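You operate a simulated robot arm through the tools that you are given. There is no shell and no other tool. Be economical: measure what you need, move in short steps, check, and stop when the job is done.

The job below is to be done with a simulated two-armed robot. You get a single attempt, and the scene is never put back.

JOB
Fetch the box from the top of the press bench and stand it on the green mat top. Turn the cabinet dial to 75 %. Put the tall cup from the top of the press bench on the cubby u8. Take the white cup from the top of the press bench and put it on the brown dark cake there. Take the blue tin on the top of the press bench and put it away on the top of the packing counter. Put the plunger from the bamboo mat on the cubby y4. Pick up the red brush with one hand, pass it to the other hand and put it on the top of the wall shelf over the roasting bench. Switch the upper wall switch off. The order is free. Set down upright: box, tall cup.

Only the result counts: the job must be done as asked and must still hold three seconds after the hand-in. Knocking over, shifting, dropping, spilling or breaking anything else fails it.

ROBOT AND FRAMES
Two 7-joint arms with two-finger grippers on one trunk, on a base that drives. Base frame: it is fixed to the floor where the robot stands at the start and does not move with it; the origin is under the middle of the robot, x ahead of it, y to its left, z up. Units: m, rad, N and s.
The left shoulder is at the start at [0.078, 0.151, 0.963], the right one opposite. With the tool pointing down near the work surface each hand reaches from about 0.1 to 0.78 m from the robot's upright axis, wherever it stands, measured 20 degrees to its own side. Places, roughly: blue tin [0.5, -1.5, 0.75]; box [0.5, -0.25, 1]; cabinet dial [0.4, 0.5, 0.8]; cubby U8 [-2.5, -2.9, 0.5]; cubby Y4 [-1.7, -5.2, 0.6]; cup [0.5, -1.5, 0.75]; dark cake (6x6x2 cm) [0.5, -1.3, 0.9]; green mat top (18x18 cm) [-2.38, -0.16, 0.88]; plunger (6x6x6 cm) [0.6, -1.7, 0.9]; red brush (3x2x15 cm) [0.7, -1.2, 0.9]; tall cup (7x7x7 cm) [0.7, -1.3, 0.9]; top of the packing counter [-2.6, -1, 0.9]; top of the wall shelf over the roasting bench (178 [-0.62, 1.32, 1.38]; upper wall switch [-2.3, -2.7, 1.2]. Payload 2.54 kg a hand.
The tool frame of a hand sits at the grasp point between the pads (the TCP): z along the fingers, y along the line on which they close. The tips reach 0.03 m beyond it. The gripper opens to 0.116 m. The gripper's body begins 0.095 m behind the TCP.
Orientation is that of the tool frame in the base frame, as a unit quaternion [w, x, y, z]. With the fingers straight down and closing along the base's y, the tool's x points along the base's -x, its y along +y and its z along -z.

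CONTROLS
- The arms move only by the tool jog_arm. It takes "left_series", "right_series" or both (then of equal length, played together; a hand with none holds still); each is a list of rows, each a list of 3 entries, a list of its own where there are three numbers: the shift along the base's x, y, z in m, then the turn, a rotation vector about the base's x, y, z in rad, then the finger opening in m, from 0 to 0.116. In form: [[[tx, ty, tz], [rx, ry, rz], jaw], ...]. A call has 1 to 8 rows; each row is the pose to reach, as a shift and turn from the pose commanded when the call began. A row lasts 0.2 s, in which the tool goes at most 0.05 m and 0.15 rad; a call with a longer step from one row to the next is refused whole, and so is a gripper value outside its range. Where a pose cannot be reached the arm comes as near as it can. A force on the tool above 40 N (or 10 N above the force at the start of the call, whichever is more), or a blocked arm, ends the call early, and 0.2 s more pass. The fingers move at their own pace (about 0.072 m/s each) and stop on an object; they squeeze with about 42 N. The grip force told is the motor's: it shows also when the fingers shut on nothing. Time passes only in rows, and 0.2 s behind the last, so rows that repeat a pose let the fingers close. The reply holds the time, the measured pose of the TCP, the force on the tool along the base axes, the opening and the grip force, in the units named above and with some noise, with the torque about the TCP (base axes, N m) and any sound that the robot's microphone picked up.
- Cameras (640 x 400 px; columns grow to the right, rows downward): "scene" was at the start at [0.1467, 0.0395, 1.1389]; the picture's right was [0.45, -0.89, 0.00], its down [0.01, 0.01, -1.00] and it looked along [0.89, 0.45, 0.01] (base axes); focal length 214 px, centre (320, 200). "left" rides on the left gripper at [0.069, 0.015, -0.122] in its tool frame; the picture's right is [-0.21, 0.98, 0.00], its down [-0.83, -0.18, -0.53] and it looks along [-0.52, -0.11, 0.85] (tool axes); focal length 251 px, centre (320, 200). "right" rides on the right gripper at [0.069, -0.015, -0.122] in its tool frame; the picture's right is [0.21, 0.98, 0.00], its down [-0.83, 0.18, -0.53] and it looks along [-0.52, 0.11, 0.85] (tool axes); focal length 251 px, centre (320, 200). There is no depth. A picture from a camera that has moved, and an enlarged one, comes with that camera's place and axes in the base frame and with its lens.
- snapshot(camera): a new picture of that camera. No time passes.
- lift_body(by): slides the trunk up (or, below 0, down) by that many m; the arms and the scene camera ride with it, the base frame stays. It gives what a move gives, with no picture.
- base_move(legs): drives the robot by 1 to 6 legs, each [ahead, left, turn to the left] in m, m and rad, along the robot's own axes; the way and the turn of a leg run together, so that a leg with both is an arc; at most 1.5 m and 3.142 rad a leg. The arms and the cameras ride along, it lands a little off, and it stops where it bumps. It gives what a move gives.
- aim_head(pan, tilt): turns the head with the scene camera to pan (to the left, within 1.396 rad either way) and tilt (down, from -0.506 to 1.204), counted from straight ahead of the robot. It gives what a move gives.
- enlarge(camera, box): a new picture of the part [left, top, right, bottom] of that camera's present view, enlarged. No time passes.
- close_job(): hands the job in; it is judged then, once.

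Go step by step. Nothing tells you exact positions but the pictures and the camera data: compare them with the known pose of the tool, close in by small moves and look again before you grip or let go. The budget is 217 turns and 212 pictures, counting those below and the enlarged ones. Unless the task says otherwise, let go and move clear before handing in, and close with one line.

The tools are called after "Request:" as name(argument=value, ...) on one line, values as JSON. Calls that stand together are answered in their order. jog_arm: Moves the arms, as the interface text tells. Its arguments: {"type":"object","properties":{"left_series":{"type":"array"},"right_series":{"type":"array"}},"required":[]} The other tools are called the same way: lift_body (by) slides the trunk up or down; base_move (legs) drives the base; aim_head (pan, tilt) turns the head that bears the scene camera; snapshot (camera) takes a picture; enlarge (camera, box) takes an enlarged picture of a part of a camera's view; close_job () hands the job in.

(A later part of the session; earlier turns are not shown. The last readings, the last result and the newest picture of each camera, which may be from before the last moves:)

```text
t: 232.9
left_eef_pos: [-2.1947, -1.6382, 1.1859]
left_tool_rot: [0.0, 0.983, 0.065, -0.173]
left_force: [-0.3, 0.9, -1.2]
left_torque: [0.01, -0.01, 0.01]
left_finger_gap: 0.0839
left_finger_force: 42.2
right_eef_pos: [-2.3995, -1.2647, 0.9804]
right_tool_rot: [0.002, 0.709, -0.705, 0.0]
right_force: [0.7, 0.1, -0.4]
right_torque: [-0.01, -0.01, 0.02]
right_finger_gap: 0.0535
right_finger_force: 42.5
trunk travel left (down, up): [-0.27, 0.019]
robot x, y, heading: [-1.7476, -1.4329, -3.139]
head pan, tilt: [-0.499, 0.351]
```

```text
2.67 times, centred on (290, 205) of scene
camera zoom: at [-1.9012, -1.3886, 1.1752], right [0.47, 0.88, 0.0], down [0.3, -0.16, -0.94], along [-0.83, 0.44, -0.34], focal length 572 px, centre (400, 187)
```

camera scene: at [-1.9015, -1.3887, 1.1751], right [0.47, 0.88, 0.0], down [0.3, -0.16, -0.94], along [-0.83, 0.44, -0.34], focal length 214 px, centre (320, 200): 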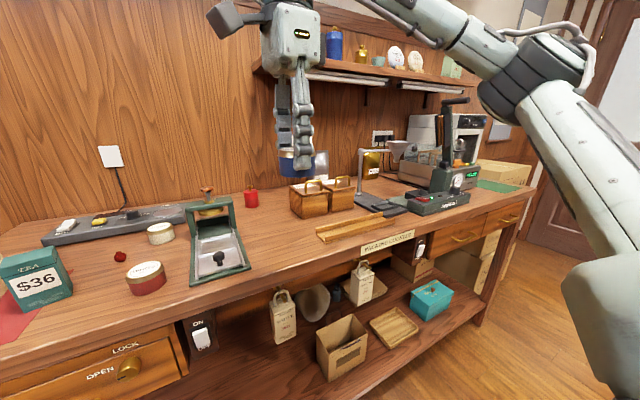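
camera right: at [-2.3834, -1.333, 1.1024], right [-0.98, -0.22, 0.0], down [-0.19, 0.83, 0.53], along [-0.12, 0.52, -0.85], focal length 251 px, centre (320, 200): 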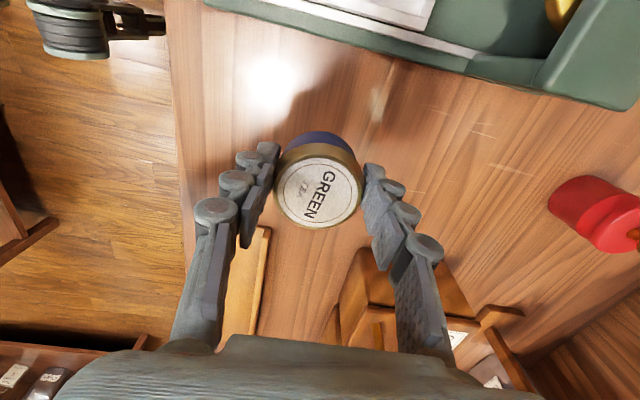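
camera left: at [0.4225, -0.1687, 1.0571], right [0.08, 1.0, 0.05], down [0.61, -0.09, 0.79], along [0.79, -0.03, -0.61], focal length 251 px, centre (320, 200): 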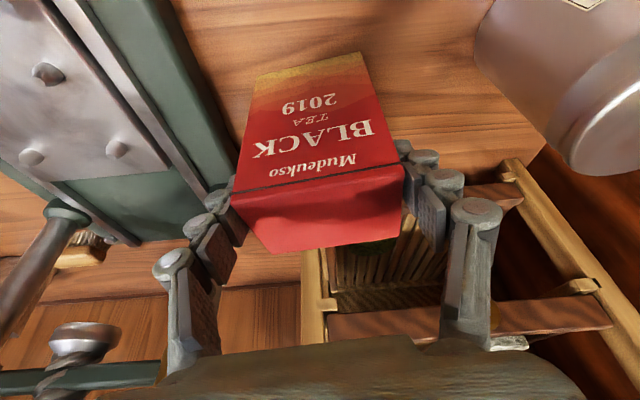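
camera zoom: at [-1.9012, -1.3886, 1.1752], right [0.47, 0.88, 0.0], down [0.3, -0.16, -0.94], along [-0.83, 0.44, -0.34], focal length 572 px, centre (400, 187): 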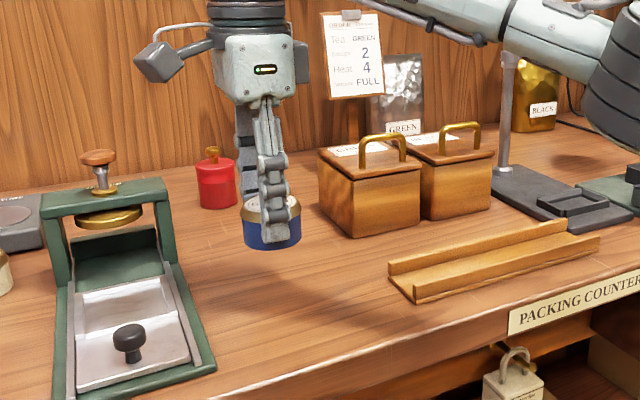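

Request:
jog_arm(right_series=[[[0, 0, -0.02], [0, 0, 0], 0.03], [[0, 0, -0.035], [0, 0, 0], 0.03], [[0, 0, -0.04], [0, 0, 0], 0.03], [[0, 0, -0.044], [0, 0, 0], 0.03], [[0, 0, -0.044], [0, 0, 0], 0.03]])

```text
t: 234.1
left_eef_pos: [-2.1947, -1.6388, 1.1868]
left_tool_rot: [0.0, 0.983, 0.065, -0.173]
left_force: [-0.1, -0.1, -1.0]
left_torque: [-0.01, -0.04, -0.03]
left_finger_gap: 0.0839
left_finger_force: 41.7
right_eef_pos: [-2.3996, -1.265, 0.9372]
right_tool_rot: [0.002, 0.71, -0.705, 0.001]
right_force: [-1.7, 0.1, -1.0]
right_torque: [-0.01, -0.01, -0.01]
right_finger_gap: 0.0537
right_finger_force: 42.0
trunk travel left (down, up): [-0.27, 0.019]
robot x, y, heading: [-1.7502, -1.4347, -3.139]
head pan, tilt: [-0.499, 0.351]
```

Request:
jog_arm(right_series=[[[0, 0, -0.005], [0, 0, 0], 0.03], [[0, 0, -0.01], [0, 0, 0], 0.03], [[0, 0, -0.01], [0, 0, 0], 0.03]])

Request:
enlarge(camera="scene", box=[230, 150, 350, 250])

```text
t: 234.9
left_eef_pos: [-2.194, -1.638, 1.187]
left_tool_rot: [0.001, 0.983, 0.066, -0.174]
left_force: [0.1, -0.1, -1.0]
left_torque: [-0.02, -0.03, 0.01]
left_finger_gap: 0.084
left_finger_force: 41.9
right_eef_pos: [-2.3993, -1.2635, 0.927]
right_tool_rot: [0.001, 0.71, -0.704, -0.001]
right_force: [-0.4, 0.1, -0.2]
right_torque: [0.01, -0.01, -0.01]
right_finger_gap: 0.0536
right_finger_force: 42.3
trunk travel left (down, up): [-0.27, 0.019]
robot x, y, heading: [-1.7511, -1.4325, -3.138]
head pan, tilt: [-0.499, 0.351]
```

```text
4.00 times, centred on (290, 200) of scene
camera zoom: at [-1.9009, -1.3887, 1.1752], right [0.47, 0.88, 0.0], down [0.3, -0.16, -0.94], along [-0.83, 0.44, -0.34], focal length 858 px, centre (440, 200)
```

zoom: 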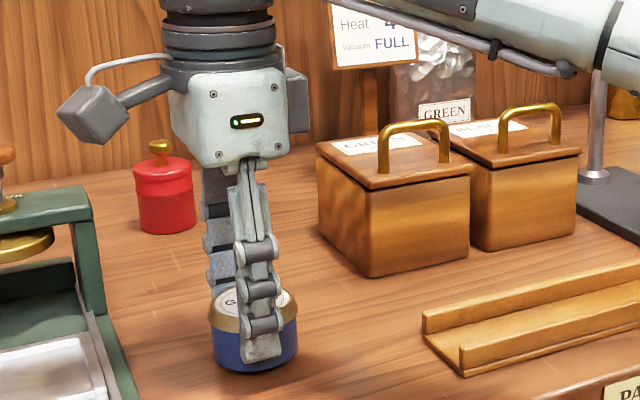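

Request:
jog_arm(right_series=[[[0, 0, -0.004], [0, 0, 0], 0.03], [[0, 0, -0.008], [0, 0, 0], 0.03], [[0, 0, -0.008], [0, 0, 0], 0.03]])

Request:
jog_arm(right_series=[[[0, 0, -0.004], [0, 0, 0], 0.03], [[0, 0, -0.006], [0, 0, 0], 0.03], [[0, 0, -0.006], [0, 0, 0], 0.03]])

```text
t: 235.7
left_eef_pos: [-2.1934, -1.6386, 1.1867]
left_tool_rot: [0.001, 0.982, 0.066, -0.174]
left_force: [-0.2, -0.1, -1.6]
left_torque: [-0.01, -0.03, -0.01]
left_finger_gap: 0.084
left_finger_force: 41.6
right_eef_pos: [-2.3977, -1.2643, 0.9237]
right_tool_rot: [0.003, 0.709, -0.705, -0.002]
right_force: [-3.4, 1.7, 15.2]
right_torque: [0.13, -0.23, 0.08]
right_finger_gap: 0.0535
right_finger_force: 42.1
trunk travel left (down, up): [-0.27, 0.019]
robot x, y, heading: [-1.7521, -1.4319, -3.135]
head pan, tilt: [-0.499, 0.351]
```

```text
t: 236.5
left_eef_pos: [-2.1906, -1.6384, 1.1877]
left_tool_rot: [0.001, 0.983, 0.065, -0.174]
left_force: [0.8, -0.2, -2.1]
left_torque: [0.0, -0.01, -0.01]
left_finger_gap: 0.0842
left_finger_force: 42.5
right_eef_pos: [-2.3986, -1.264, 0.9192]
right_tool_rot: [0.006, 0.709, -0.705, -0.003]
right_force: [-10.1, 5.5, 37.6]
right_torque: [0.32, 0.24, 0.03]
right_finger_gap: 0.0538
right_finger_force: 41.8
trunk travel left (down, up): [-0.27, 0.019]
robot x, y, heading: [-1.7477, -1.4304, -3.135]
head pan, tilt: [-0.499, 0.351]
```

Firm contact. Relieve, open, and lift away.

Request:
jog_arm(right_series=[[[0, 0, 0.006], [0, 0, 0], 0.03], [[0, 0, 0.006], [0, 0, 0], 0.06], [[0, 0, 0.006], [0, 0, 0], 0.08], [[0, 0, 0.006], [0, 0, 0], 0.08], [[0, 0, 0.04], [0, 0, 0], 0.08], [[0, 0, 0.08], [0, 0, 0], 0.08], [[0.03, 0, 0.12], [0, 0, 0], 0.08], [[0.06, 0, 0.16], [0, 0, 0], 0.08]])

Request:
jog_arm(right_series=[[[0.04, 0, 0.02], [0, 0, 0], 0.08], [[0.08, 0, 0.04], [0, 0, 0], 0.08], [[0.12, 0, 0.05], [0, 0, 0], 0.08]])

Request:
snapshot(camera="scene")

```text
t: 238.3
left_eef_pos: [-2.1919, -1.6382, 1.1864]
left_tool_rot: [0.001, 0.982, 0.066, -0.175]
left_force: [0.0, 0.6, -1.6]
left_torque: [0.02, -0.03, 0.0]
left_finger_gap: 0.084
left_finger_force: 42.2
right_eef_pos: [-2.3379, -1.2643, 1.0756]
right_tool_rot: [0.001, 0.71, -0.705, -0.001]
right_force: [0.0, 0.1, 0.4]
right_torque: [0.0, 0.0, 0.01]
right_finger_gap: 0.08
right_finger_force: 0.1
trunk travel left (down, up): [-0.27, 0.019]
robot x, y, heading: [-1.7525, -1.4318, -3.132]
head pan, tilt: [-0.499, 0.351]
```

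```text
t: 239.1
left_eef_pos: [-2.1931, -1.6388, 1.1863]
left_tool_rot: [0.001, 0.982, 0.066, -0.175]
left_force: [-0.1, 0.2, -0.8]
left_torque: [-0.04, -0.06, 0.05]
left_finger_gap: 0.0842
left_finger_force: 42.6
right_eef_pos: [-2.2163, -1.2642, 1.1226]
right_tool_rot: [0.001, 0.709, -0.705, -0.001]
right_force: [0.6, 0.1, 0.0]
right_torque: [0.01, 0.04, 0.01]
right_finger_gap: 0.0803
right_finger_force: 0.0
trunk travel left (down, up): [-0.27, 0.019]
robot x, y, heading: [-1.7446, -1.4339, -3.135]
head pan, tilt: [-0.499, 0.351]
```

```text
64 pictures are left
camera scene: at [-1.9001, -1.3886, 1.1754], right [0.47, 0.88, 0.0], down [0.3, -0.16, -0.94], along [-0.83, 0.44, -0.34], focal length 214 px, centre (320, 200)
```

scene: 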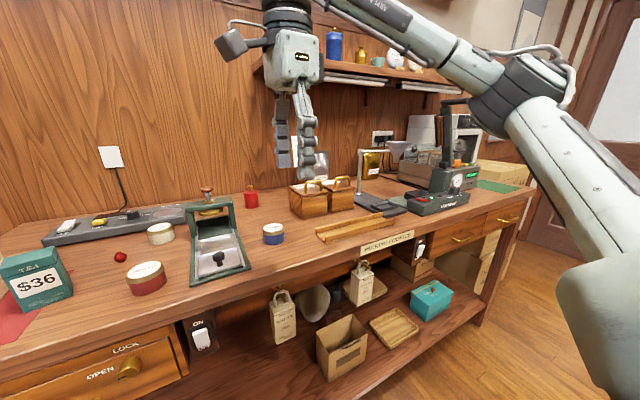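

The tin stands on the counter. I pull both hands in and drive north to the green mat.

Request:
jog_arm(right_series=[[[0.03, 0, 0.02], [0, 0, 0], 0.08], [[0.06, 0, 0.04], [0, 0, 0], 0.08], [[0.09, 0, 0.06], [0, 0, 0], 0.08]], left_series=[[[0.03, 0, 0], [0, 0, 0], 0.06], [[0.06, 0, 0], [0, 0, 0], 0.06], [[0.08, 0, 0], [0, 0, 0], 0.06]])

Request:
base_move(legs=[[0, -1.45, 0]])

Request:
aim_head(pan=0.25, tilt=0.4)

Request:
snapshot(camera="scene")

Request:
snapshot(camera="left")

```text
t: 239.9
left_eef_pos: [-2.1129, -1.6389, 1.1866]
left_tool_rot: [0.001, 0.982, 0.066, -0.174]
left_force: [0.3, -0.6, -1.6]
left_torque: [0.01, 0.0, 0.0]
left_finger_gap: 0.084
left_finger_force: 41.8
right_eef_pos: [-2.1257, -1.2631, 1.185]
right_tool_rot: [0.002, 0.71, -0.704, 0.001]
right_force: [0.3, 0.5, 0.9]
right_torque: [0.0, 0.06, -0.03]
right_finger_gap: 0.0803
right_finger_force: 0.1
trunk travel left (down, up): [-0.27, 0.019]
robot x, y, heading: [-1.7493, -1.4326, -3.135]
head pan, tilt: [-0.499, 0.351]
```

```text
t: 254.0
left_eef_pos: [-2.1243, -0.1848, 1.1852]
left_tool_rot: [0.002, 0.983, 0.069, -0.173]
left_force: [0.3, -0.7, -0.9]
left_torque: [0.0, -0.02, -0.02]
left_finger_gap: 0.0839
left_finger_force: 42.0
right_eef_pos: [-2.1402, 0.1899, 1.1836]
right_tool_rot: [0.001, 0.711, -0.704, 0.001]
right_force: [-0.8, -0.1, -0.7]
right_torque: [0.04, 0.01, 0.0]
right_finger_gap: 0.0801
right_finger_force: 0.1
trunk travel left (down, up): [-0.27, 0.019]
robot x, y, heading: [-1.7608, 0.0221, -3.131]
head pan, tilt: [-0.499, 0.351]
```

```text
t: 255.1
left_eef_pos: [-2.1255, -0.1858, 1.1859]
left_tool_rot: [0.001, 0.982, 0.069, -0.173]
left_force: [-0.1, -0.2, -1.9]
left_torque: [0.02, -0.01, -0.01]
left_finger_gap: 0.0839
left_finger_force: 42.1
right_eef_pos: [-2.1407, 0.189, 1.184]
right_tool_rot: [0.001, 0.711, -0.703, 0.0]
right_force: [1.6, -0.6, 0.7]
right_torque: [0.03, -0.01, 0.02]
right_finger_gap: 0.0802
right_finger_force: 0.1
trunk travel left (down, up): [-0.27, 0.019]
robot x, y, heading: [-1.7618, 0.0212, -3.13]
head pan, tilt: [0.25, 0.4]
```

```text
63 pictures are left
camera scene: at [-1.9193, -0.002, 1.1707], right [-0.25, 0.97, 0.0], down [0.38, 0.1, -0.92], along [-0.89, -0.23, -0.39], focal length 214 px, centre (320, 200)
```

scene: 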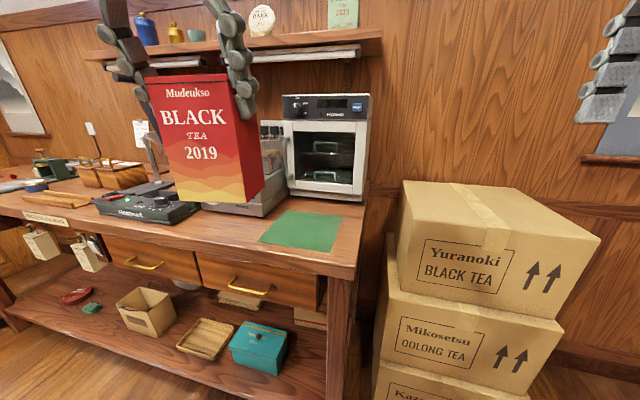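

```text
62 pictures are left
camera left: at [-2.0158, -0.1891, 1.2781], right [-0.07, -1.0, 0.05], down [-0.61, 0.08, 0.79], along [-0.79, 0.02, -0.61], focal length 251 px, centre (320, 200)
```

left: 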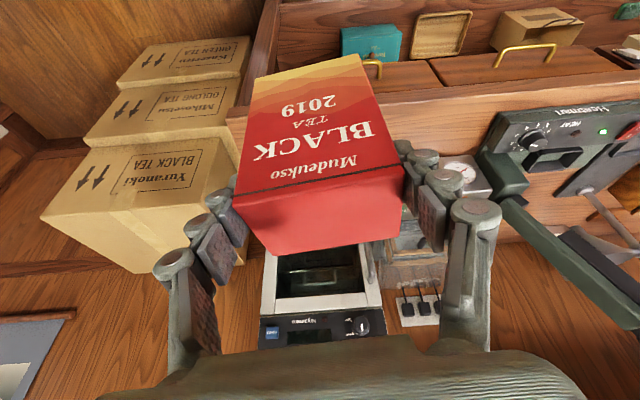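

The mat spans x -2.47…-2.29, y -0.245…-0.08. I bring the box over its centre.

Request:
jog_arm(left_series=[[[-0.04, 0.004, 0], [0, 0, 0], 0.06], [[-0.08, 0.008, 0], [0, 0, 0], 0.06], [[-0.12, 0.012, 0], [0, 0, 0], 0.06], [[-0.16, 0.016, -0.02], [0, 0, 0], 0.06], [[-0.2, 0.02, -0.04], [0, 0, 0], 0.06], [[-0.239, 0.023, -0.06], [0, 0, 0], 0.06], [[-0.239, 0.023, -0.1], [0, 0, 0], 0.06], [[-0.239, 0.023, -0.14], [0, 0, 0], 0.06]])

Request:
snapshot(camera="scene")

Request:
snapshot(camera="left")

```text
t: 256.9
left_eef_pos: [-2.3647, -0.1631, 1.0455]
left_tool_rot: [0.001, 0.983, 0.068, -0.173]
left_force: [0.6, 0.0, -1.0]
left_torque: [0.03, -0.05, -0.02]
left_finger_gap: 0.0839
left_finger_force: 42.0
right_eef_pos: [-2.1409, 0.1897, 1.1832]
right_tool_rot: [0.002, 0.71, -0.704, 0.0]
right_force: [0.1, 0.5, -1.1]
right_torque: [-0.02, -0.02, -0.03]
right_finger_gap: 0.0799
right_finger_force: 0.1
trunk travel left (down, up): [-0.27, 0.019]
robot x, y, heading: [-1.7584, 0.0188, -3.138]
head pan, tilt: [0.25, 0.4]
```

```text
61 pictures are left
camera scene: at [-1.9198, -0.0022, 1.1706], right [-0.26, 0.97, 0.0], down [0.38, 0.1, -0.92], along [-0.89, -0.24, -0.39], focal length 214 px, centre (320, 200)
```

scene: 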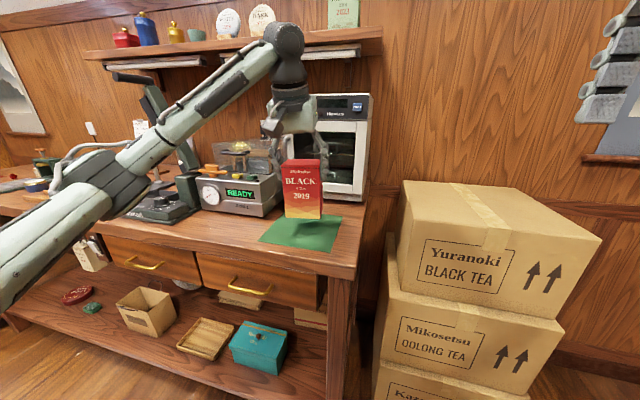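

```text
60 pictures are left
camera left: at [-2.2562, -0.1663, 1.1375], right [-0.07, -1.0, 0.05], down [-0.61, 0.08, 0.79], along [-0.79, 0.02, -0.62], focal length 251 px, centre (320, 200)
```

left: 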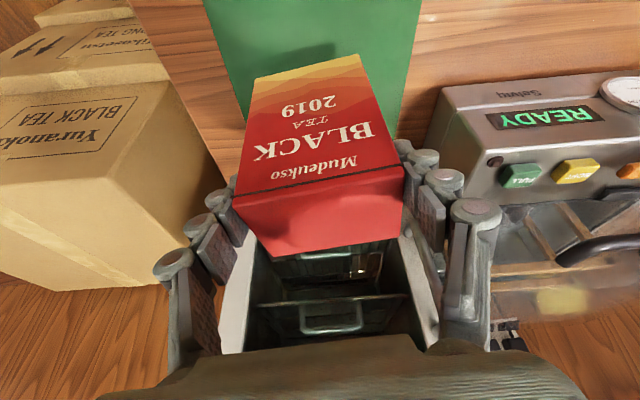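

The neighbouring machine is close on the south side, so I shift 1.2 cm north and lower.

Request:
jog_arm(left_series=[[[0, 0.012, -0.01], [0, 0, 0], 0.06], [[0, 0.012, -0.025], [0, 0, 0], 0.06], [[0, 0.012, -0.036], [0, 0, 0], 0.06], [[0, 0.012, -0.036], [0, 0, 0], 0.06]])

Request:
enlarge(camera="scene", box=[220, 100, 380, 270])

```text
t: 257.9
left_eef_pos: [-2.3643, -0.1513, 1.01]
left_tool_rot: [0.001, 0.983, 0.067, -0.173]
left_force: [-0.1, 0.4, -1.4]
left_torque: [-0.02, 0.0, -0.03]
left_finger_gap: 0.084
left_finger_force: 41.9
right_eef_pos: [-2.1395, 0.1886, 1.1835]
right_tool_rot: [0.001, 0.711, -0.703, 0.0]
right_force: [-0.1, -0.8, -0.7]
right_torque: [-0.01, -0.01, 0.06]
right_finger_gap: 0.0799
right_finger_force: 0.1
trunk travel left (down, up): [-0.27, 0.019]
robot x, y, heading: [-1.7596, 0.023, -3.133]
head pan, tilt: [0.25, 0.4]
```

```text
2.35 times, centred on (300, 185) of scene
camera zoom: at [-1.9193, -0.002, 1.1707], right [-0.26, 0.97, 0.0], down [0.38, 0.1, -0.92], along [-0.89, -0.24, -0.39], focal length 505 px, centre (367, 235)
```

zoom: 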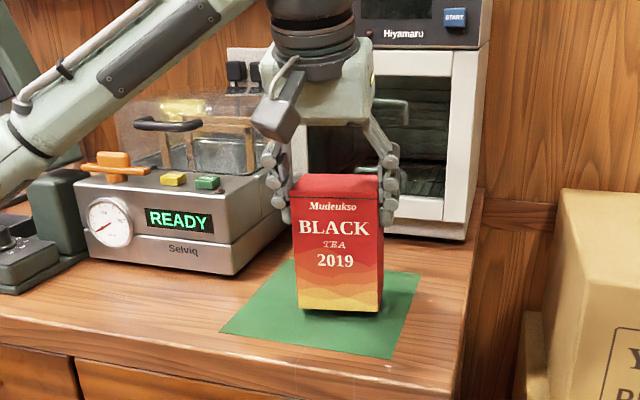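

Request:
jog_arm(left_series=[[[0, 0, -0.004], [0, 0, 0], 0.06], [[0, 0, -0.007], [0, 0, 0], 0.06], [[0, 0, -0.007], [0, 0, 0], 0.06]])

Request:
jog_arm(left_series=[[[0, 0, -0.003], [0, 0, 0], 0.06], [[0, 0, -0.003], [0, 0, 0], 0.06]])

```text
t: 258.7
left_eef_pos: [-2.3643, -0.1499, 1.0031]
left_tool_rot: [0.001, 0.983, 0.067, -0.173]
left_force: [-0.2, 0.8, -0.6]
left_torque: [0.02, -0.01, -0.02]
left_finger_gap: 0.084
left_finger_force: 42.0
right_eef_pos: [-2.1413, 0.1894, 1.1823]
right_tool_rot: [0.001, 0.711, -0.703, 0.0]
right_force: [-0.2, 0.0, -0.5]
right_torque: [0.0, -0.03, -0.03]
right_finger_gap: 0.08
right_finger_force: 0.1
trunk travel left (down, up): [-0.27, 0.019]
robot x, y, heading: [-1.7594, 0.0234, -3.132]
head pan, tilt: [0.25, 0.4]
```

```text
t: 259.3
left_eef_pos: [-2.3636, -0.1514, 0.9997]
left_tool_rot: [0.001, 0.983, 0.067, -0.174]
left_force: [-0.4, 0.1, -2.2]
left_torque: [-0.01, 0.01, -0.01]
left_finger_gap: 0.0842
left_finger_force: 42.1
right_eef_pos: [-2.1403, 0.1888, 1.1826]
right_tool_rot: [0.001, 0.711, -0.704, 0.0]
right_force: [-0.4, -0.1, 0.2]
right_torque: [0.03, 0.01, 0.01]
right_finger_gap: 0.0803
right_finger_force: 0.2
trunk travel left (down, up): [-0.27, 0.019]
robot x, y, heading: [-1.7582, 0.022, -3.136]
head pan, tilt: [0.25, 0.4]
```

Request:
jog_arm(left_series=[[[0, 0, -0.003], [0, 0, 0], 0.06], [[0, 0, -0.003], [0, 0, 0], 0.06]])

Request:
jog_arm(left_series=[[[0, 0, -0.003], [0, 0, 0], 0.06], [[0, 0, -0.003], [0, 0, 0], 0.06]])

```text
t: 259.9
left_eef_pos: [-2.3641, -0.15, 0.9982]
left_tool_rot: [0.001, 0.983, 0.067, -0.173]
left_force: [0.5, -0.4, -1.9]
left_torque: [0.0, -0.03, -0.03]
left_finger_gap: 0.084
left_finger_force: 42.3
right_eef_pos: [-2.141, 0.1894, 1.1842]
right_tool_rot: [0.001, 0.711, -0.704, 0.0]
right_force: [-0.6, -0.2, -0.3]
right_torque: [0.02, 0.03, -0.03]
right_finger_gap: 0.0803
right_finger_force: 0.0
trunk travel left (down, up): [-0.27, 0.019]
robot x, y, heading: [-1.7581, 0.0218, -3.128]
head pan, tilt: [0.25, 0.4]
```

```text
t: 260.5
left_eef_pos: [-2.3636, -0.1495, 0.9959]
left_tool_rot: [0.002, 0.982, 0.067, -0.175]
left_force: [-0.9, -0.4, 6.7]
left_torque: [-0.36, -0.1, -0.08]
left_finger_gap: 0.0838
left_finger_force: 41.8
right_eef_pos: [-2.14, 0.1889, 1.1834]
right_tool_rot: [0.001, 0.711, -0.704, 0.0]
right_force: [0.2, -0.8, 0.7]
right_torque: [0.02, 0.01, 0.0]
right_finger_gap: 0.0801
right_finger_force: 0.1
trunk travel left (down, up): [-0.27, 0.019]
robot x, y, heading: [-1.7591, 0.0239, -3.132]
head pan, tilt: [0.25, 0.4]
```

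Contact on the mat. Open a little and withdraw along the tool axis.

Request:
jog_arm(left_series=[[[0, 0, -0.001], [0, 0, 0], 0.085], [[0, 0, -0.001], [0, 0, 0], 0.095], [[0, 0, -0.001], [0, 0, 0], 0.1], [[0.01, 0, 0.03], [0, 0, 0], 0.1], [[0.025, 0, 0.07], [0, 0, 0], 0.1], [[0.04, 0, 0.11], [0, 0, 0], 0.1], [[0.07, 0, 0.15], [0, 0, 0], 0.1], [[0.11, 0, 0.17], [0, 0, 0], 0.1]])

Request:
enlarge(camera="scene", box=[220, 100, 380, 270])

```text
t: 262.3
left_eef_pos: [-2.2537, -0.1502, 1.1654]
left_tool_rot: [0.002, 0.982, 0.067, -0.174]
left_force: [-0.2, 0.7, -0.1]
left_torque: [-0.02, 0.02, 0.0]
left_finger_gap: 0.1001
left_finger_force: 0.1
right_eef_pos: [-2.1402, 0.1897, 1.184]
right_tool_rot: [0.002, 0.711, -0.703, 0.0]
right_force: [0.2, -0.9, 0.4]
right_torque: [0.01, -0.02, 0.0]
right_finger_gap: 0.0802
right_finger_force: 0.1
trunk travel left (down, up): [-0.27, 0.019]
robot x, y, heading: [-1.7616, 0.0214, -3.133]
head pan, tilt: [0.25, 0.4]
```

```text
2.35 times, centred on (300, 185) of scene
camera zoom: at [-1.9185, -0.0021, 1.1708], right [-0.26, 0.97, 0.0], down [0.38, 0.1, -0.92], along [-0.89, -0.24, -0.39], focal length 505 px, centre (367, 235)
```

zoom: 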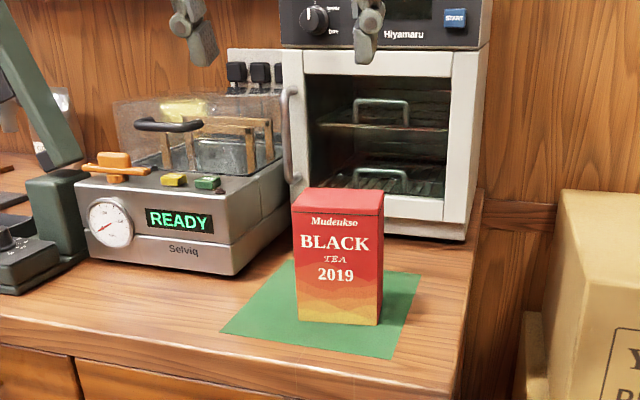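

The box stands upright on the mat. Now back to the press bench for the tall cup and the plunger, via the north passage.

Request:
jog_arm(left_series=[[[0.03, 0, 0.01], [0, -0.12, 0], 0.1], [[0.06, 0, 0.02], [0, -0.24, 0], 0.1], [[0.1, 0, 0.03], [0, -0.345, 0], 0.1]])

Request:
base_move(legs=[[-0.15, 0, 0], [0, -0.28, 0], [-0.25, 0, 0], [0, 0, 3.14], [1.25, 0, 0]])

Request:
base_move(legs=[[0, -0.9, 0], [0, -0.85, 0]])

Request:
aim_head(pan=-0.1, tilt=0.5)

Request:
snapshot(camera="scene")

```text
t: 263.1
left_eef_pos: [-2.1521, -0.1501, 1.1945]
left_tool_rot: [0.013, 0.998, 0.066, -0.002]
left_force: [0.1, 0.6, 0.3]
left_torque: [-0.02, -0.01, -0.02]
left_finger_gap: 0.1001
left_finger_force: 0.0
right_eef_pos: [-2.14, 0.1894, 1.1837]
right_tool_rot: [0.002, 0.711, -0.704, 0.0]
right_force: [0.5, -0.1, -0.4]
right_torque: [0.0, 0.0, -0.01]
right_finger_gap: 0.0805
right_finger_force: 0.0
trunk travel left (down, up): [-0.27, 0.019]
robot x, y, heading: [-1.7595, 0.0217, -3.132]
head pan, tilt: [0.25, 0.4]
```

```text
t: 282.3
left_eef_pos: [0.2827, 0.4892, 1.193]
left_tool_rot: [0.002, -0.066, 0.998, 0.013]
left_force: [-0.5, 0.6, -0.2]
left_torque: [0.02, 0.02, 0.0]
left_finger_gap: 0.0998
left_finger_force: 0.0
right_eef_pos: [0.2682, 0.1499, 1.1854]
right_tool_rot: [0.0, 0.704, 0.71, 0.002]
right_force: [0.2, 0.2, 0.3]
right_torque: [-0.01, 0.02, 0.02]
right_finger_gap: 0.0802
right_finger_force: 0.1
trunk travel left (down, up): [-0.27, 0.019]
robot x, y, heading: [-0.1145, 0.3179, 0.015]
head pan, tilt: [0.25, 0.4]
```

```text
t: 299.5
left_eef_pos: [0.2952, -1.2646, 1.1935]
left_tool_rot: [0.002, -0.067, 0.998, 0.014]
left_force: [-0.1, -0.2, -0.5]
left_torque: [-0.01, 0.03, -0.02]
left_finger_gap: 0.0999
left_finger_force: 0.1
right_eef_pos: [0.279, -1.6038, 1.1835]
right_tool_rot: [0.0, 0.703, 0.711, 0.001]
right_force: [0.2, 0.4, -0.7]
right_torque: [0.05, -0.03, -0.02]
right_finger_gap: 0.0801
right_finger_force: 0.0
trunk travel left (down, up): [-0.27, 0.019]
robot x, y, heading: [-0.0993, -1.4362, 0.011]
head pan, tilt: [0.25, 0.4]
```

```text
t: 300.3
left_eef_pos: [0.2943, -1.2637, 1.1928]
left_tool_rot: [0.002, -0.066, 0.998, 0.013]
left_force: [0.1, -0.4, -0.3]
left_torque: [-0.01, 0.0, 0.0]
left_finger_gap: 0.1001
left_finger_force: 0.1
right_eef_pos: [0.2794, -1.6038, 1.1841]
right_tool_rot: [0.0, 0.703, 0.711, 0.001]
right_force: [-0.8, 0.4, -0.1]
right_torque: [-0.01, -0.01, -0.05]
right_finger_gap: 0.08
right_finger_force: 0.1
trunk travel left (down, up): [-0.27, 0.019]
robot x, y, heading: [-0.0995, -1.438, 0.01]
head pan, tilt: [-0.099, 0.499]
```

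```text
57 pictures are left
camera scene: at [0.0573, -1.4447, 1.1616], right [-0.09, -1.0, 0.0], down [-0.48, 0.04, -0.88], along [0.87, -0.08, -0.48], focal length 214 px, centre (320, 200)
```

scene: 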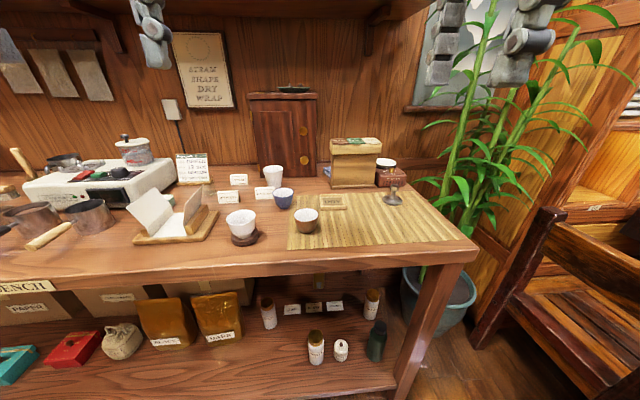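

Request:
base_move(legs=[[0.14, 0, 0]])

Request:
enlarge(camera="scene", box=[220, 140, 320, 240])

Request:
snapshot(camera="left")

Request:
snapshot(camera="right")

```text
t: 301.6
left_eef_pos: [0.4344, -1.2611, 1.1932]
left_tool_rot: [0.002, -0.066, 0.998, 0.013]
left_force: [-0.1, 0.0, -0.1]
left_torque: [0.01, 0.06, -0.01]
left_finger_gap: 0.0999
left_finger_force: 0.0
right_eef_pos: [0.4224, -1.603, 1.183]
right_tool_rot: [-0.001, 0.704, 0.711, 0.0]
right_force: [0.5, 0.0, -0.4]
right_torque: [-0.03, 0.04, 0.02]
right_finger_gap: 0.0803
right_finger_force: 0.1
trunk travel left (down, up): [-0.27, 0.019]
robot x, y, heading: [0.0395, -1.437, 0.005]
head pan, tilt: [-0.099, 0.499]
```

```text
4.00 times, centred on (270, 190) of scene
camera zoom: at [0.1986, -1.4434, 1.1614], right [-0.09, -1.0, 0.0], down [-0.48, 0.04, -0.88], along [0.87, -0.08, -0.48], focal length 858 px, centre (520, 240)
```

zoom: 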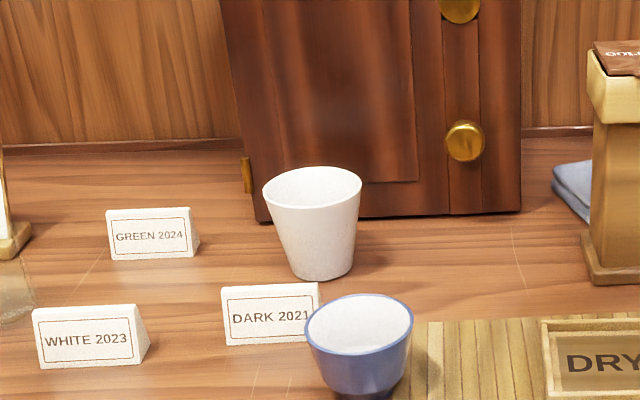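

```text
55 pictures are left
camera left: at [0.3663, -1.2604, 1.316], right [0.08, 1.0, 0.03], down [0.84, -0.08, 0.53], along [0.53, -0.02, -0.85], focal length 251 px, centre (320, 200)
```

left: 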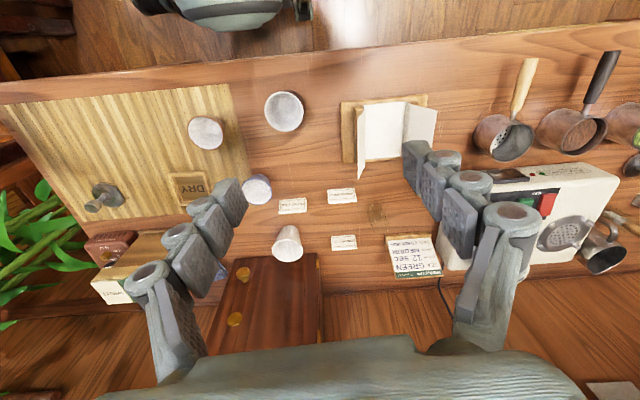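

```text
54 pictures are left
camera right: at [0.4051, -1.5326, 1.3049], right [0.97, 0.23, 0.0], down [0.19, -0.82, 0.53], along [0.12, -0.52, -0.85], focal length 251 px, centre (320, 200)
```

right: 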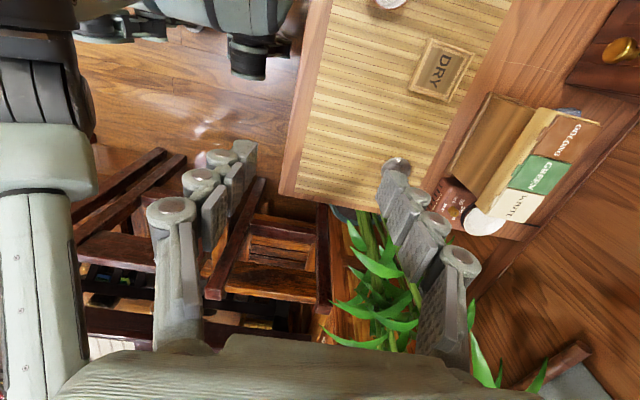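

The tall cup's rim is at (0.735, -1.350, 0.914). I bring the left hand over it, tilted back 0.3 rad to clear the small cabinet.

Request:
jog_arm(left_series=[[[0.034, -0.011, -0.01], [0, -0.04, 0], 0.1], [[0.068, -0.022, -0.02], [0, -0.08, 0], 0.1], [[0.102, -0.033, -0.03], [0, -0.12, 0], 0.1], [[0.136, -0.044, -0.05], [0, -0.16, 0], 0.1], [[0.17, -0.055, -0.08], [0, -0.2, 0], 0.1], [[0.204, -0.067, -0.11], [0, -0.24, 0], 0.1], [[0.24, -0.078, -0.14], [0, -0.28, 0], 0.1], [[0.27, -0.089, -0.17], [0, -0.3, 0], 0.1]])

Request:
snapshot(camera="left")

Request:
enlarge(camera="scene", box=[200, 80, 340, 240])

```text
t: 303.4
left_eef_pos: [0.7064, -1.3515, 1.0211]
left_tool_rot: [0.15, -0.068, 0.986, 0.004]
left_force: [-0.2, 0.5, 0.5]
left_torque: [-0.01, 0.03, 0.0]
left_finger_gap: 0.0997
left_finger_force: 0.0
right_eef_pos: [0.4211, -1.6015, 1.184]
right_tool_rot: [-0.001, 0.703, 0.711, 0.001]
right_force: [0.1, 0.0, 0.5]
right_torque: [0.0, 0.02, 0.02]
right_finger_gap: 0.08
right_finger_force: 0.0
trunk travel left (down, up): [-0.27, 0.019]
robot x, y, heading: [0.0397, -1.4365, 0.008]
head pan, tilt: [-0.099, 0.499]
```

```text
53 pictures are left
camera left: at [0.6038, -1.3498, 1.1184], right [0.07, 1.0, 0.05], down [0.65, -0.08, 0.76], along [0.76, -0.02, -0.65], focal length 251 px, centre (320, 200)
```

left: 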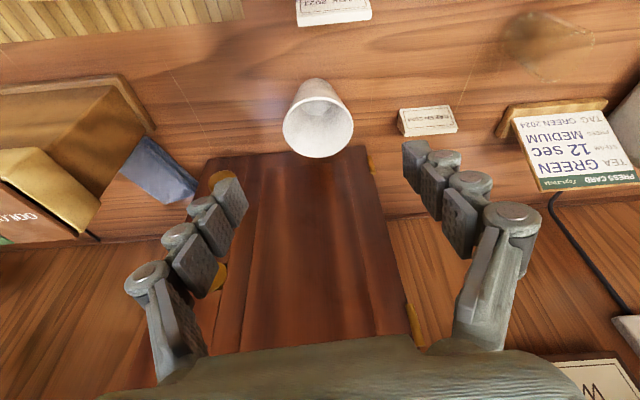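

```text
2.50 times, centred on (270, 160) of scene
camera zoom: at [0.1984, -1.4436, 1.1615], right [-0.09, -1.0, 0.0], down [-0.48, 0.04, -0.88], along [0.87, -0.08, -0.48], focal length 536 px, centre (445, 300)
```

zoom: 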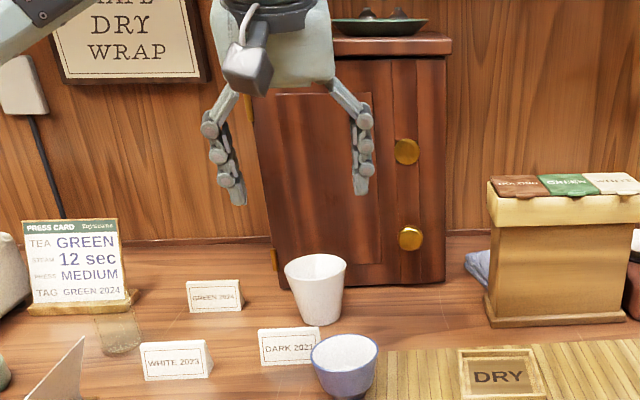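

Request:
jog_arm(left_series=[[[0.005, 0.0015, -0.03], [0, 0, 0], 0.1], [[0.012, 0.0015, -0.06], [0, 0, 0], 0.1], [[0.02, 0.0015, -0.095], [0, 0, 0], 0.1], [[0.023, 0.0015, -0.122], [0, 0, 0], 0.1], [[0.023, 0.0015, -0.122], [0, 0, 0], 0.1]])

Request:
snapshot(camera="left")

```text
t: 304.6
left_eef_pos: [0.7291, -1.3512, 0.9008]
left_tool_rot: [0.152, -0.067, 0.986, 0.002]
left_force: [-0.1, -1.0, 0.1]
left_torque: [0.02, 0.01, 0.02]
left_finger_gap: 0.1002
left_finger_force: 0.1
right_eef_pos: [0.4211, -1.6015, 1.184]
right_tool_rot: [0.0, 0.704, 0.711, 0.002]
right_force: [0.5, -1.1, 0.4]
right_torque: [0.0, -0.02, 0.03]
right_finger_gap: 0.0802
right_finger_force: 0.0
trunk travel left (down, up): [-0.27, 0.019]
robot x, y, heading: [0.0378, -1.4339, 0.011]
head pan, tilt: [-0.099, 0.499]
```

```text
51 pictures are left
camera left: at [0.6258, -1.3487, 0.9976], right [0.07, 1.0, 0.05], down [0.65, -0.08, 0.76], along [0.76, -0.02, -0.65], focal length 251 px, centre (320, 200)
```

left: 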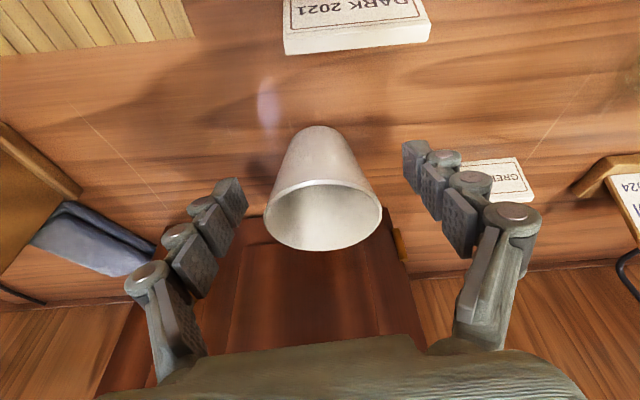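

Centred. Close.

Request:
jog_arm(left_series=[[[0, 0, 0], [0, 0, 0], 0.08], [[0, 0, 0], [0, 0, 0], 0.05], [[0, 0, 0], [0, 0, 0], 0.03], [[0, 0, 0], [0, 0, 0], 0.03], [[0, 0, 0], [0, 0, 0], 0.03]])

Request:
jog_arm(left_series=[[[-0.005, 0, 0.03], [0, 0, 0], 0.03], [[-0.015, 0, 0.07], [0, 0, 0], 0.03], [[-0.03, 0, 0.11], [0, 0, 0], 0.03], [[-0.06, 0.005, 0.14], [0, 0, 0], 0.03], [[-0.1, 0.01, 0.16], [0, 0, 0], 0.03], [[-0.14, 0.02, 0.18], [0, 0, 0], 0.03], [[-0.18, 0.03, 0.2], [0, 0, 0], 0.03], [[-0.22, 0.04, 0.21], [0, 0, 0], 0.03]])

Request:
snapshot(camera="left")

```text
t: 305.8
left_eef_pos: [0.7288, -1.3498, 0.9013]
left_tool_rot: [0.151, -0.068, 0.986, 0.002]
left_force: [0.0, -0.4, 0.2]
left_torque: [0.0, -0.01, -0.01]
left_finger_gap: 0.0601
left_finger_force: 42.6
right_eef_pos: [0.4216, -1.6021, 1.1826]
right_tool_rot: [0.0, 0.703, 0.711, 0.001]
right_force: [0.4, -0.1, -1.6]
right_torque: [0.05, -0.01, -0.02]
right_finger_gap: 0.0798
right_finger_force: 0.1
trunk travel left (down, up): [-0.27, 0.019]
robot x, y, heading: [0.0362, -1.4337, 0.006]
head pan, tilt: [-0.099, 0.499]
```

```text
t: 307.6
left_eef_pos: [0.5072, -1.3092, 1.1122]
left_tool_rot: [0.152, -0.067, 0.986, 0.002]
left_force: [-0.5, 0.5, -1.4]
left_torque: [0.0, 0.02, -0.02]
left_finger_gap: 0.06
left_finger_force: 42.1
right_eef_pos: [0.4212, -1.6025, 1.1829]
right_tool_rot: [0.0, 0.703, 0.711, 0.001]
right_force: [-0.4, 0.6, 0.7]
right_torque: [-0.02, -0.02, -0.01]
right_finger_gap: 0.0803
right_finger_force: 0.1
trunk travel left (down, up): [-0.27, 0.019]
robot x, y, heading: [0.0337, -1.4335, 0.01]
head pan, tilt: [-0.099, 0.499]
```

```text
50 pictures are left
camera left: at [0.4047, -1.3074, 1.2092], right [0.07, 1.0, 0.05], down [0.65, -0.08, 0.76], along [0.76, -0.02, -0.65], focal length 251 px, centre (320, 200)
```

left: 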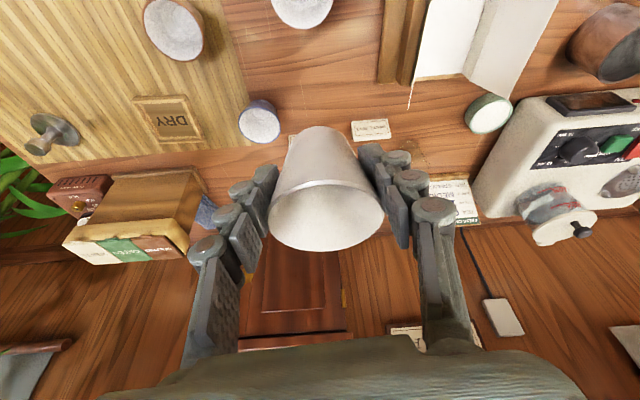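

The cup is in hand. Now the right hand turns to a forward-tilted pose for the plunger.

Request:
jog_arm(right_series=[[[0.005, -0.01, 0], [0, 0, 0.15], 0.08], [[0.01, -0.02, 0], [0, 0, 0.3], 0.08], [[0.015, -0.03, 0], [0, 0, 0.45], 0.08], [[0.02, -0.04, 0], [0, 0, 0.6], 0.08], [[0.02, -0.05, 0], [0, 0, 0.75], 0.08], [[0.02, -0.06, 0], [0, 0, 0.9], 0.08], [[0.02, -0.07, 0], [0, 0, 1.05], 0.08], [[0.02, -0.08, 0], [0, 0, 1.2], 0.08]])

Request:
jog_arm(right_series=[[[0, 0, -0.01], [0, 0, 0.15], 0.06], [[0, -0.01, -0.02], [0, 0, 0.3], 0.06], [[0, -0.02, -0.03], [0, 0, 0.367], 0.06]])

Request:
jog_arm(right_series=[[[0, 0, -0.01], [0, -0.15, 0], 0.06], [[0, 0, -0.03], [0, -0.3, 0], 0.06], [[0, 0, -0.05], [0, -0.45, 0], 0.06], [[0.01, 0, -0.07], [0, -0.6, 0], 0.06], [[0.02, 0, -0.09], [0, -0.75, 0], 0.06], [[0.02, 0, -0.09], [0, -0.8, 0], 0.06]])

Request:
snapshot(camera="right")

Request:
enlarge(camera="scene", box=[330, 110, 490, 250])

```text
t: 309.4
left_eef_pos: [0.5084, -1.3103, 1.1127]
left_tool_rot: [0.151, -0.068, 0.986, 0.002]
left_force: [0.5, 0.4, -1.0]
left_torque: [0.0, -0.04, 0.01]
left_finger_gap: 0.06
left_finger_force: 41.6
right_eef_pos: [0.4408, -1.6834, 1.1838]
right_tool_rot: [-0.001, 0.179, 0.984, 0.0]
right_force: [-0.2, -0.5, -0.2]
right_torque: [-0.02, 0.03, 0.02]
right_finger_gap: 0.08
right_finger_force: 0.0
trunk travel left (down, up): [-0.27, 0.019]
robot x, y, heading: [0.0396, -1.4333, 0.009]
head pan, tilt: [-0.099, 0.499]
```

```text
t: 310.2
left_eef_pos: [0.5093, -1.3091, 1.1121]
left_tool_rot: [0.152, -0.068, 0.986, 0.003]
left_force: [0.5, -0.1, -1.0]
left_torque: [-0.04, 0.03, -0.02]
left_finger_gap: 0.0602
left_finger_force: 41.6
right_eef_pos: [0.4395, -1.7023, 1.1518]
right_tool_rot: [-0.001, -0.005, 1.0, 0.001]
right_force: [0.6, 0.1, -0.8]
right_torque: [-0.01, -0.01, -0.01]
right_finger_gap: 0.06
right_finger_force: 0.0
trunk travel left (down, up): [-0.27, 0.019]
robot x, y, heading: [0.0432, -1.4352, 0.011]
head pan, tilt: [-0.099, 0.499]
```

```text
t: 311.6
left_eef_pos: [0.5083, -1.3095, 1.1125]
left_tool_rot: [0.152, -0.068, 0.986, 0.003]
left_force: [-0.2, 1.2, -1.1]
left_torque: [0.0, 0.01, 0.02]
left_finger_gap: 0.0597
left_finger_force: 41.8
right_eef_pos: [0.4609, -1.7012, 1.0632]
right_tool_rot: [0.391, -0.003, 0.921, -0.001]
right_force: [0.4, -0.2, 0.2]
right_torque: [-0.01, 0.01, -0.01]
right_finger_gap: 0.0601
right_finger_force: 0.1
trunk travel left (down, up): [-0.27, 0.019]
robot x, y, heading: [0.0419, -1.4313, 0.013]
head pan, tilt: [-0.099, 0.499]
```

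```text
49 pictures are left
camera right: at [0.3248, -1.7172, 1.0985], right [-0.15, 0.98, -0.16], down [0.19, 0.19, 0.96], along [0.97, 0.12, -0.21], focal length 251 px, centre (320, 200)
```

right: 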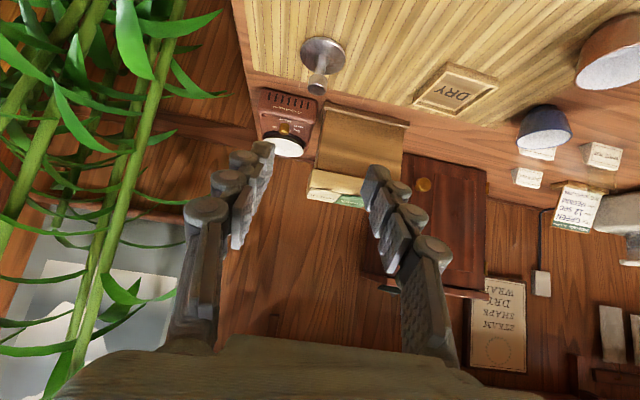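

```text
2.86 times, centred on (410, 180) of scene
camera zoom: at [0.1978, -1.4434, 1.1616], right [-0.09, -1.0, 0.0], down [-0.48, 0.04, -0.88], along [0.87, -0.08, -0.48], focal length 613 px, centre (63, 257)
```

zoom: 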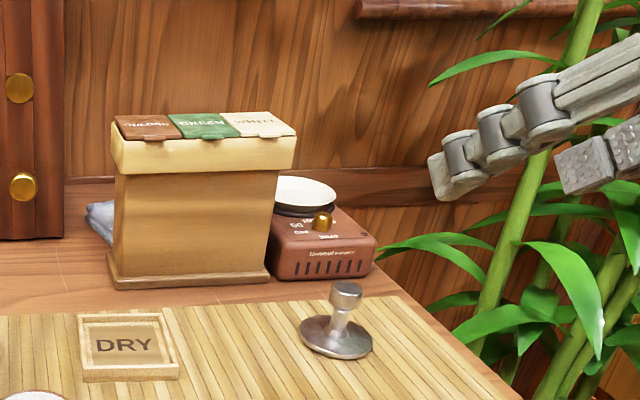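

The plunger knob top is at (0.598, -1.711, 0.902). I approach along the tilted axis.

Request:
jog_arm(right_series=[[[0.012, -0.009, -0.035], [0, 0, 0], 0.06], [[0.04, -0.009, -0.07], [0, 0, 0], 0.06], [[0.075, -0.009, -0.105], [0, 0, 0], 0.06], [[0.1, -0.009, -0.132], [0, 0, 0], 0.06], [[0.1, -0.009, -0.132], [0, 0, 0], 0.06]])

Request:
snapshot(camera="right")

Request:
enlarge(camera="scene", box=[350, 120, 470, 240])

```text
t: 312.8
left_eef_pos: [0.5084, -1.3092, 1.1113]
left_tool_rot: [0.151, -0.067, 0.986, 0.003]
left_force: [-0.4, -0.3, -1.5]
left_torque: [-0.02, 0.02, -0.01]
left_finger_gap: 0.0599
left_finger_force: 42.3
right_eef_pos: [0.5624, -1.7095, 0.9309]
right_tool_rot: [0.389, -0.003, 0.921, -0.001]
right_force: [-0.5, 0.7, 1.0]
right_torque: [0.03, -0.01, 0.02]
right_finger_gap: 0.06
right_finger_force: 0.0
trunk travel left (down, up): [-0.27, 0.019]
robot x, y, heading: [0.0411, -1.4355, 0.008]
head pan, tilt: [-0.099, 0.499]
```

```text
47 pictures are left
camera right: at [0.4258, -1.7255, 0.9664], right [-0.16, 0.98, -0.16], down [0.19, 0.19, 0.96], along [0.97, 0.12, -0.22], focal length 251 px, centre (320, 200)
```

right: 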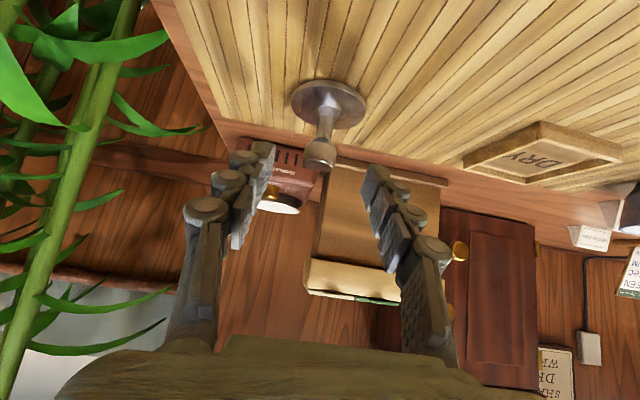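

```text
3.33 times, centred on (410, 180) of scene
camera zoom: at [0.1977, -1.4433, 1.1616], right [-0.09, -1.0, 0.0], down [-0.48, 0.04, -0.88], along [0.87, -0.08, -0.48], focal length 715 px, centre (20, 267)
```

zoom: 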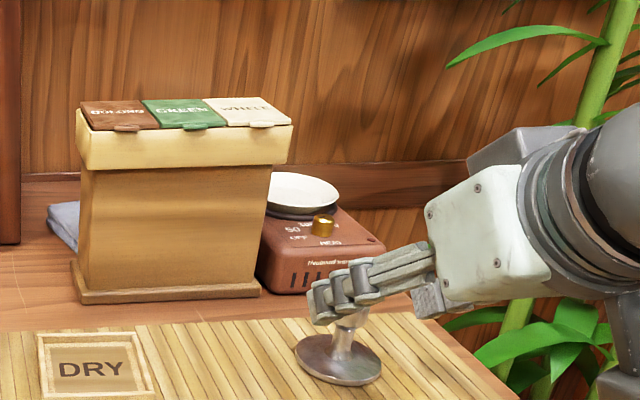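

Request:
jog_arm(right_series=[[[0.012, -0.0005, -0.013], [0, 0, 0], 0.06], [[0.023, -0.0005, -0.026], [0, 0, 0], 0.06], [[0.023, -0.0005, -0.026], [0, 0, 0], 0.03], [[0.023, -0.0005, -0.026], [0, 0, 0], 0.0], [[0.023, -0.0005, -0.026], [0, 0, 0], 0.0], [[0.023, -0.0005, -0.026], [0, 0, 0], 0.0]])

Request:
enlarge(camera="right", box=[220, 60, 420, 220])

```text
t: 314.2
left_eef_pos: [0.5089, -1.31, 1.1132]
left_tool_rot: [0.15, -0.068, 0.986, 0.002]
left_force: [0.3, 0.0, -1.1]
left_torque: [0.01, 0.03, -0.01]
left_finger_gap: 0.0599
left_finger_force: 42.4
right_eef_pos: [0.5843, -1.7111, 0.9054]
right_tool_rot: [0.389, -0.004, 0.921, 0.0]
right_force: [0.2, -0.1, -0.2]
right_torque: [0.05, -0.04, 0.02]
right_finger_gap: 0.0222
right_finger_force: 42.0
trunk travel left (down, up): [-0.27, 0.019]
robot x, y, heading: [0.0401, -1.4346, 0.009]
head pan, tilt: [-0.099, 0.499]
```

```text
2.50 times, centred on (320, 140) of right
camera zoom: at [0.4485, -1.7264, 0.941], right [-0.16, 0.98, -0.16], down [0.19, 0.19, 0.96], along [0.97, 0.12, -0.22], focal length 629 px, centre (320, 350)
```

zoom: 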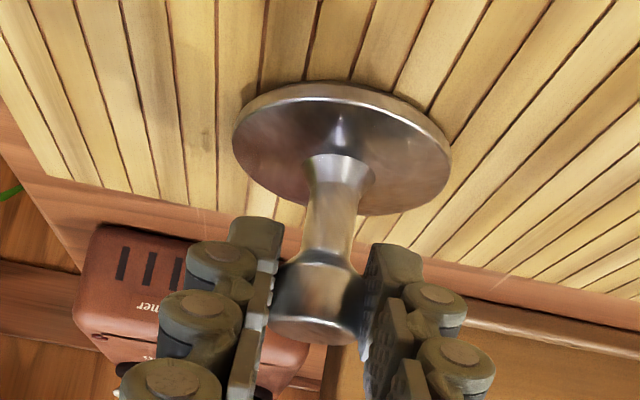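

Gripped. I lift and retract, then drive the same lane west.

Request:
jog_arm(right_series=[[[0, 0, 0.03], [0, 0, 0], 0.0], [[0, 0, 0.07], [0, 0, 0], 0.0], [[-0.02, 0, 0.11], [0, 0, 0], 0.0], [[-0.05, 0.01, 0.14], [0, 0, 0], 0.0], [[-0.08, 0.02, 0.17], [0, 0, 0], 0.0], [[-0.11, 0.03, 0.19], [0, 0, 0], 0.0], [[-0.14, 0.04, 0.21], [0, 0, 0], 0.0], [[-0.16, 0.04, 0.21], [0, 0, 0], 0.0]], left_series=[[[-0.02, 0, 0], [0, 0, 0], 0.03], [[-0.04, 0, 0.01], [0, 0, 0], 0.03], [[-0.06, 0, 0.01], [0, 0, 0], 0.03], [[-0.08, 0, 0.02], [0, 0, 0], 0.03], [[-0.1, 0, 0.02], [0, 0, 0], 0.03], [[-0.1, 0, 0.03], [0, 0, 0], 0.03], [[-0.1, 0, 0.03], [0, 0, 0], 0.03], [[-0.1, 0, 0.03], [0, 0, 0], 0.03]])

```text
t: 316.0
left_eef_pos: [0.4068, -1.3093, 1.1414]
left_tool_rot: [0.152, -0.068, 0.986, 0.003]
left_force: [-0.2, -0.7, -1.3]
left_torque: [0.0, 0.01, -0.02]
left_finger_gap: 0.0597
left_finger_force: 42.1
right_eef_pos: [0.4236, -1.6703, 1.115]
right_tool_rot: [0.389, -0.004, 0.921, -0.001]
right_force: [-0.2, -0.9, -1.7]
right_torque: [0.02, 0.05, -0.03]
right_finger_gap: 0.0219
right_finger_force: 41.8
trunk travel left (down, up): [-0.27, 0.019]
robot x, y, heading: [0.0417, -1.4333, 0.007]
head pan, tilt: [-0.099, 0.499]
```

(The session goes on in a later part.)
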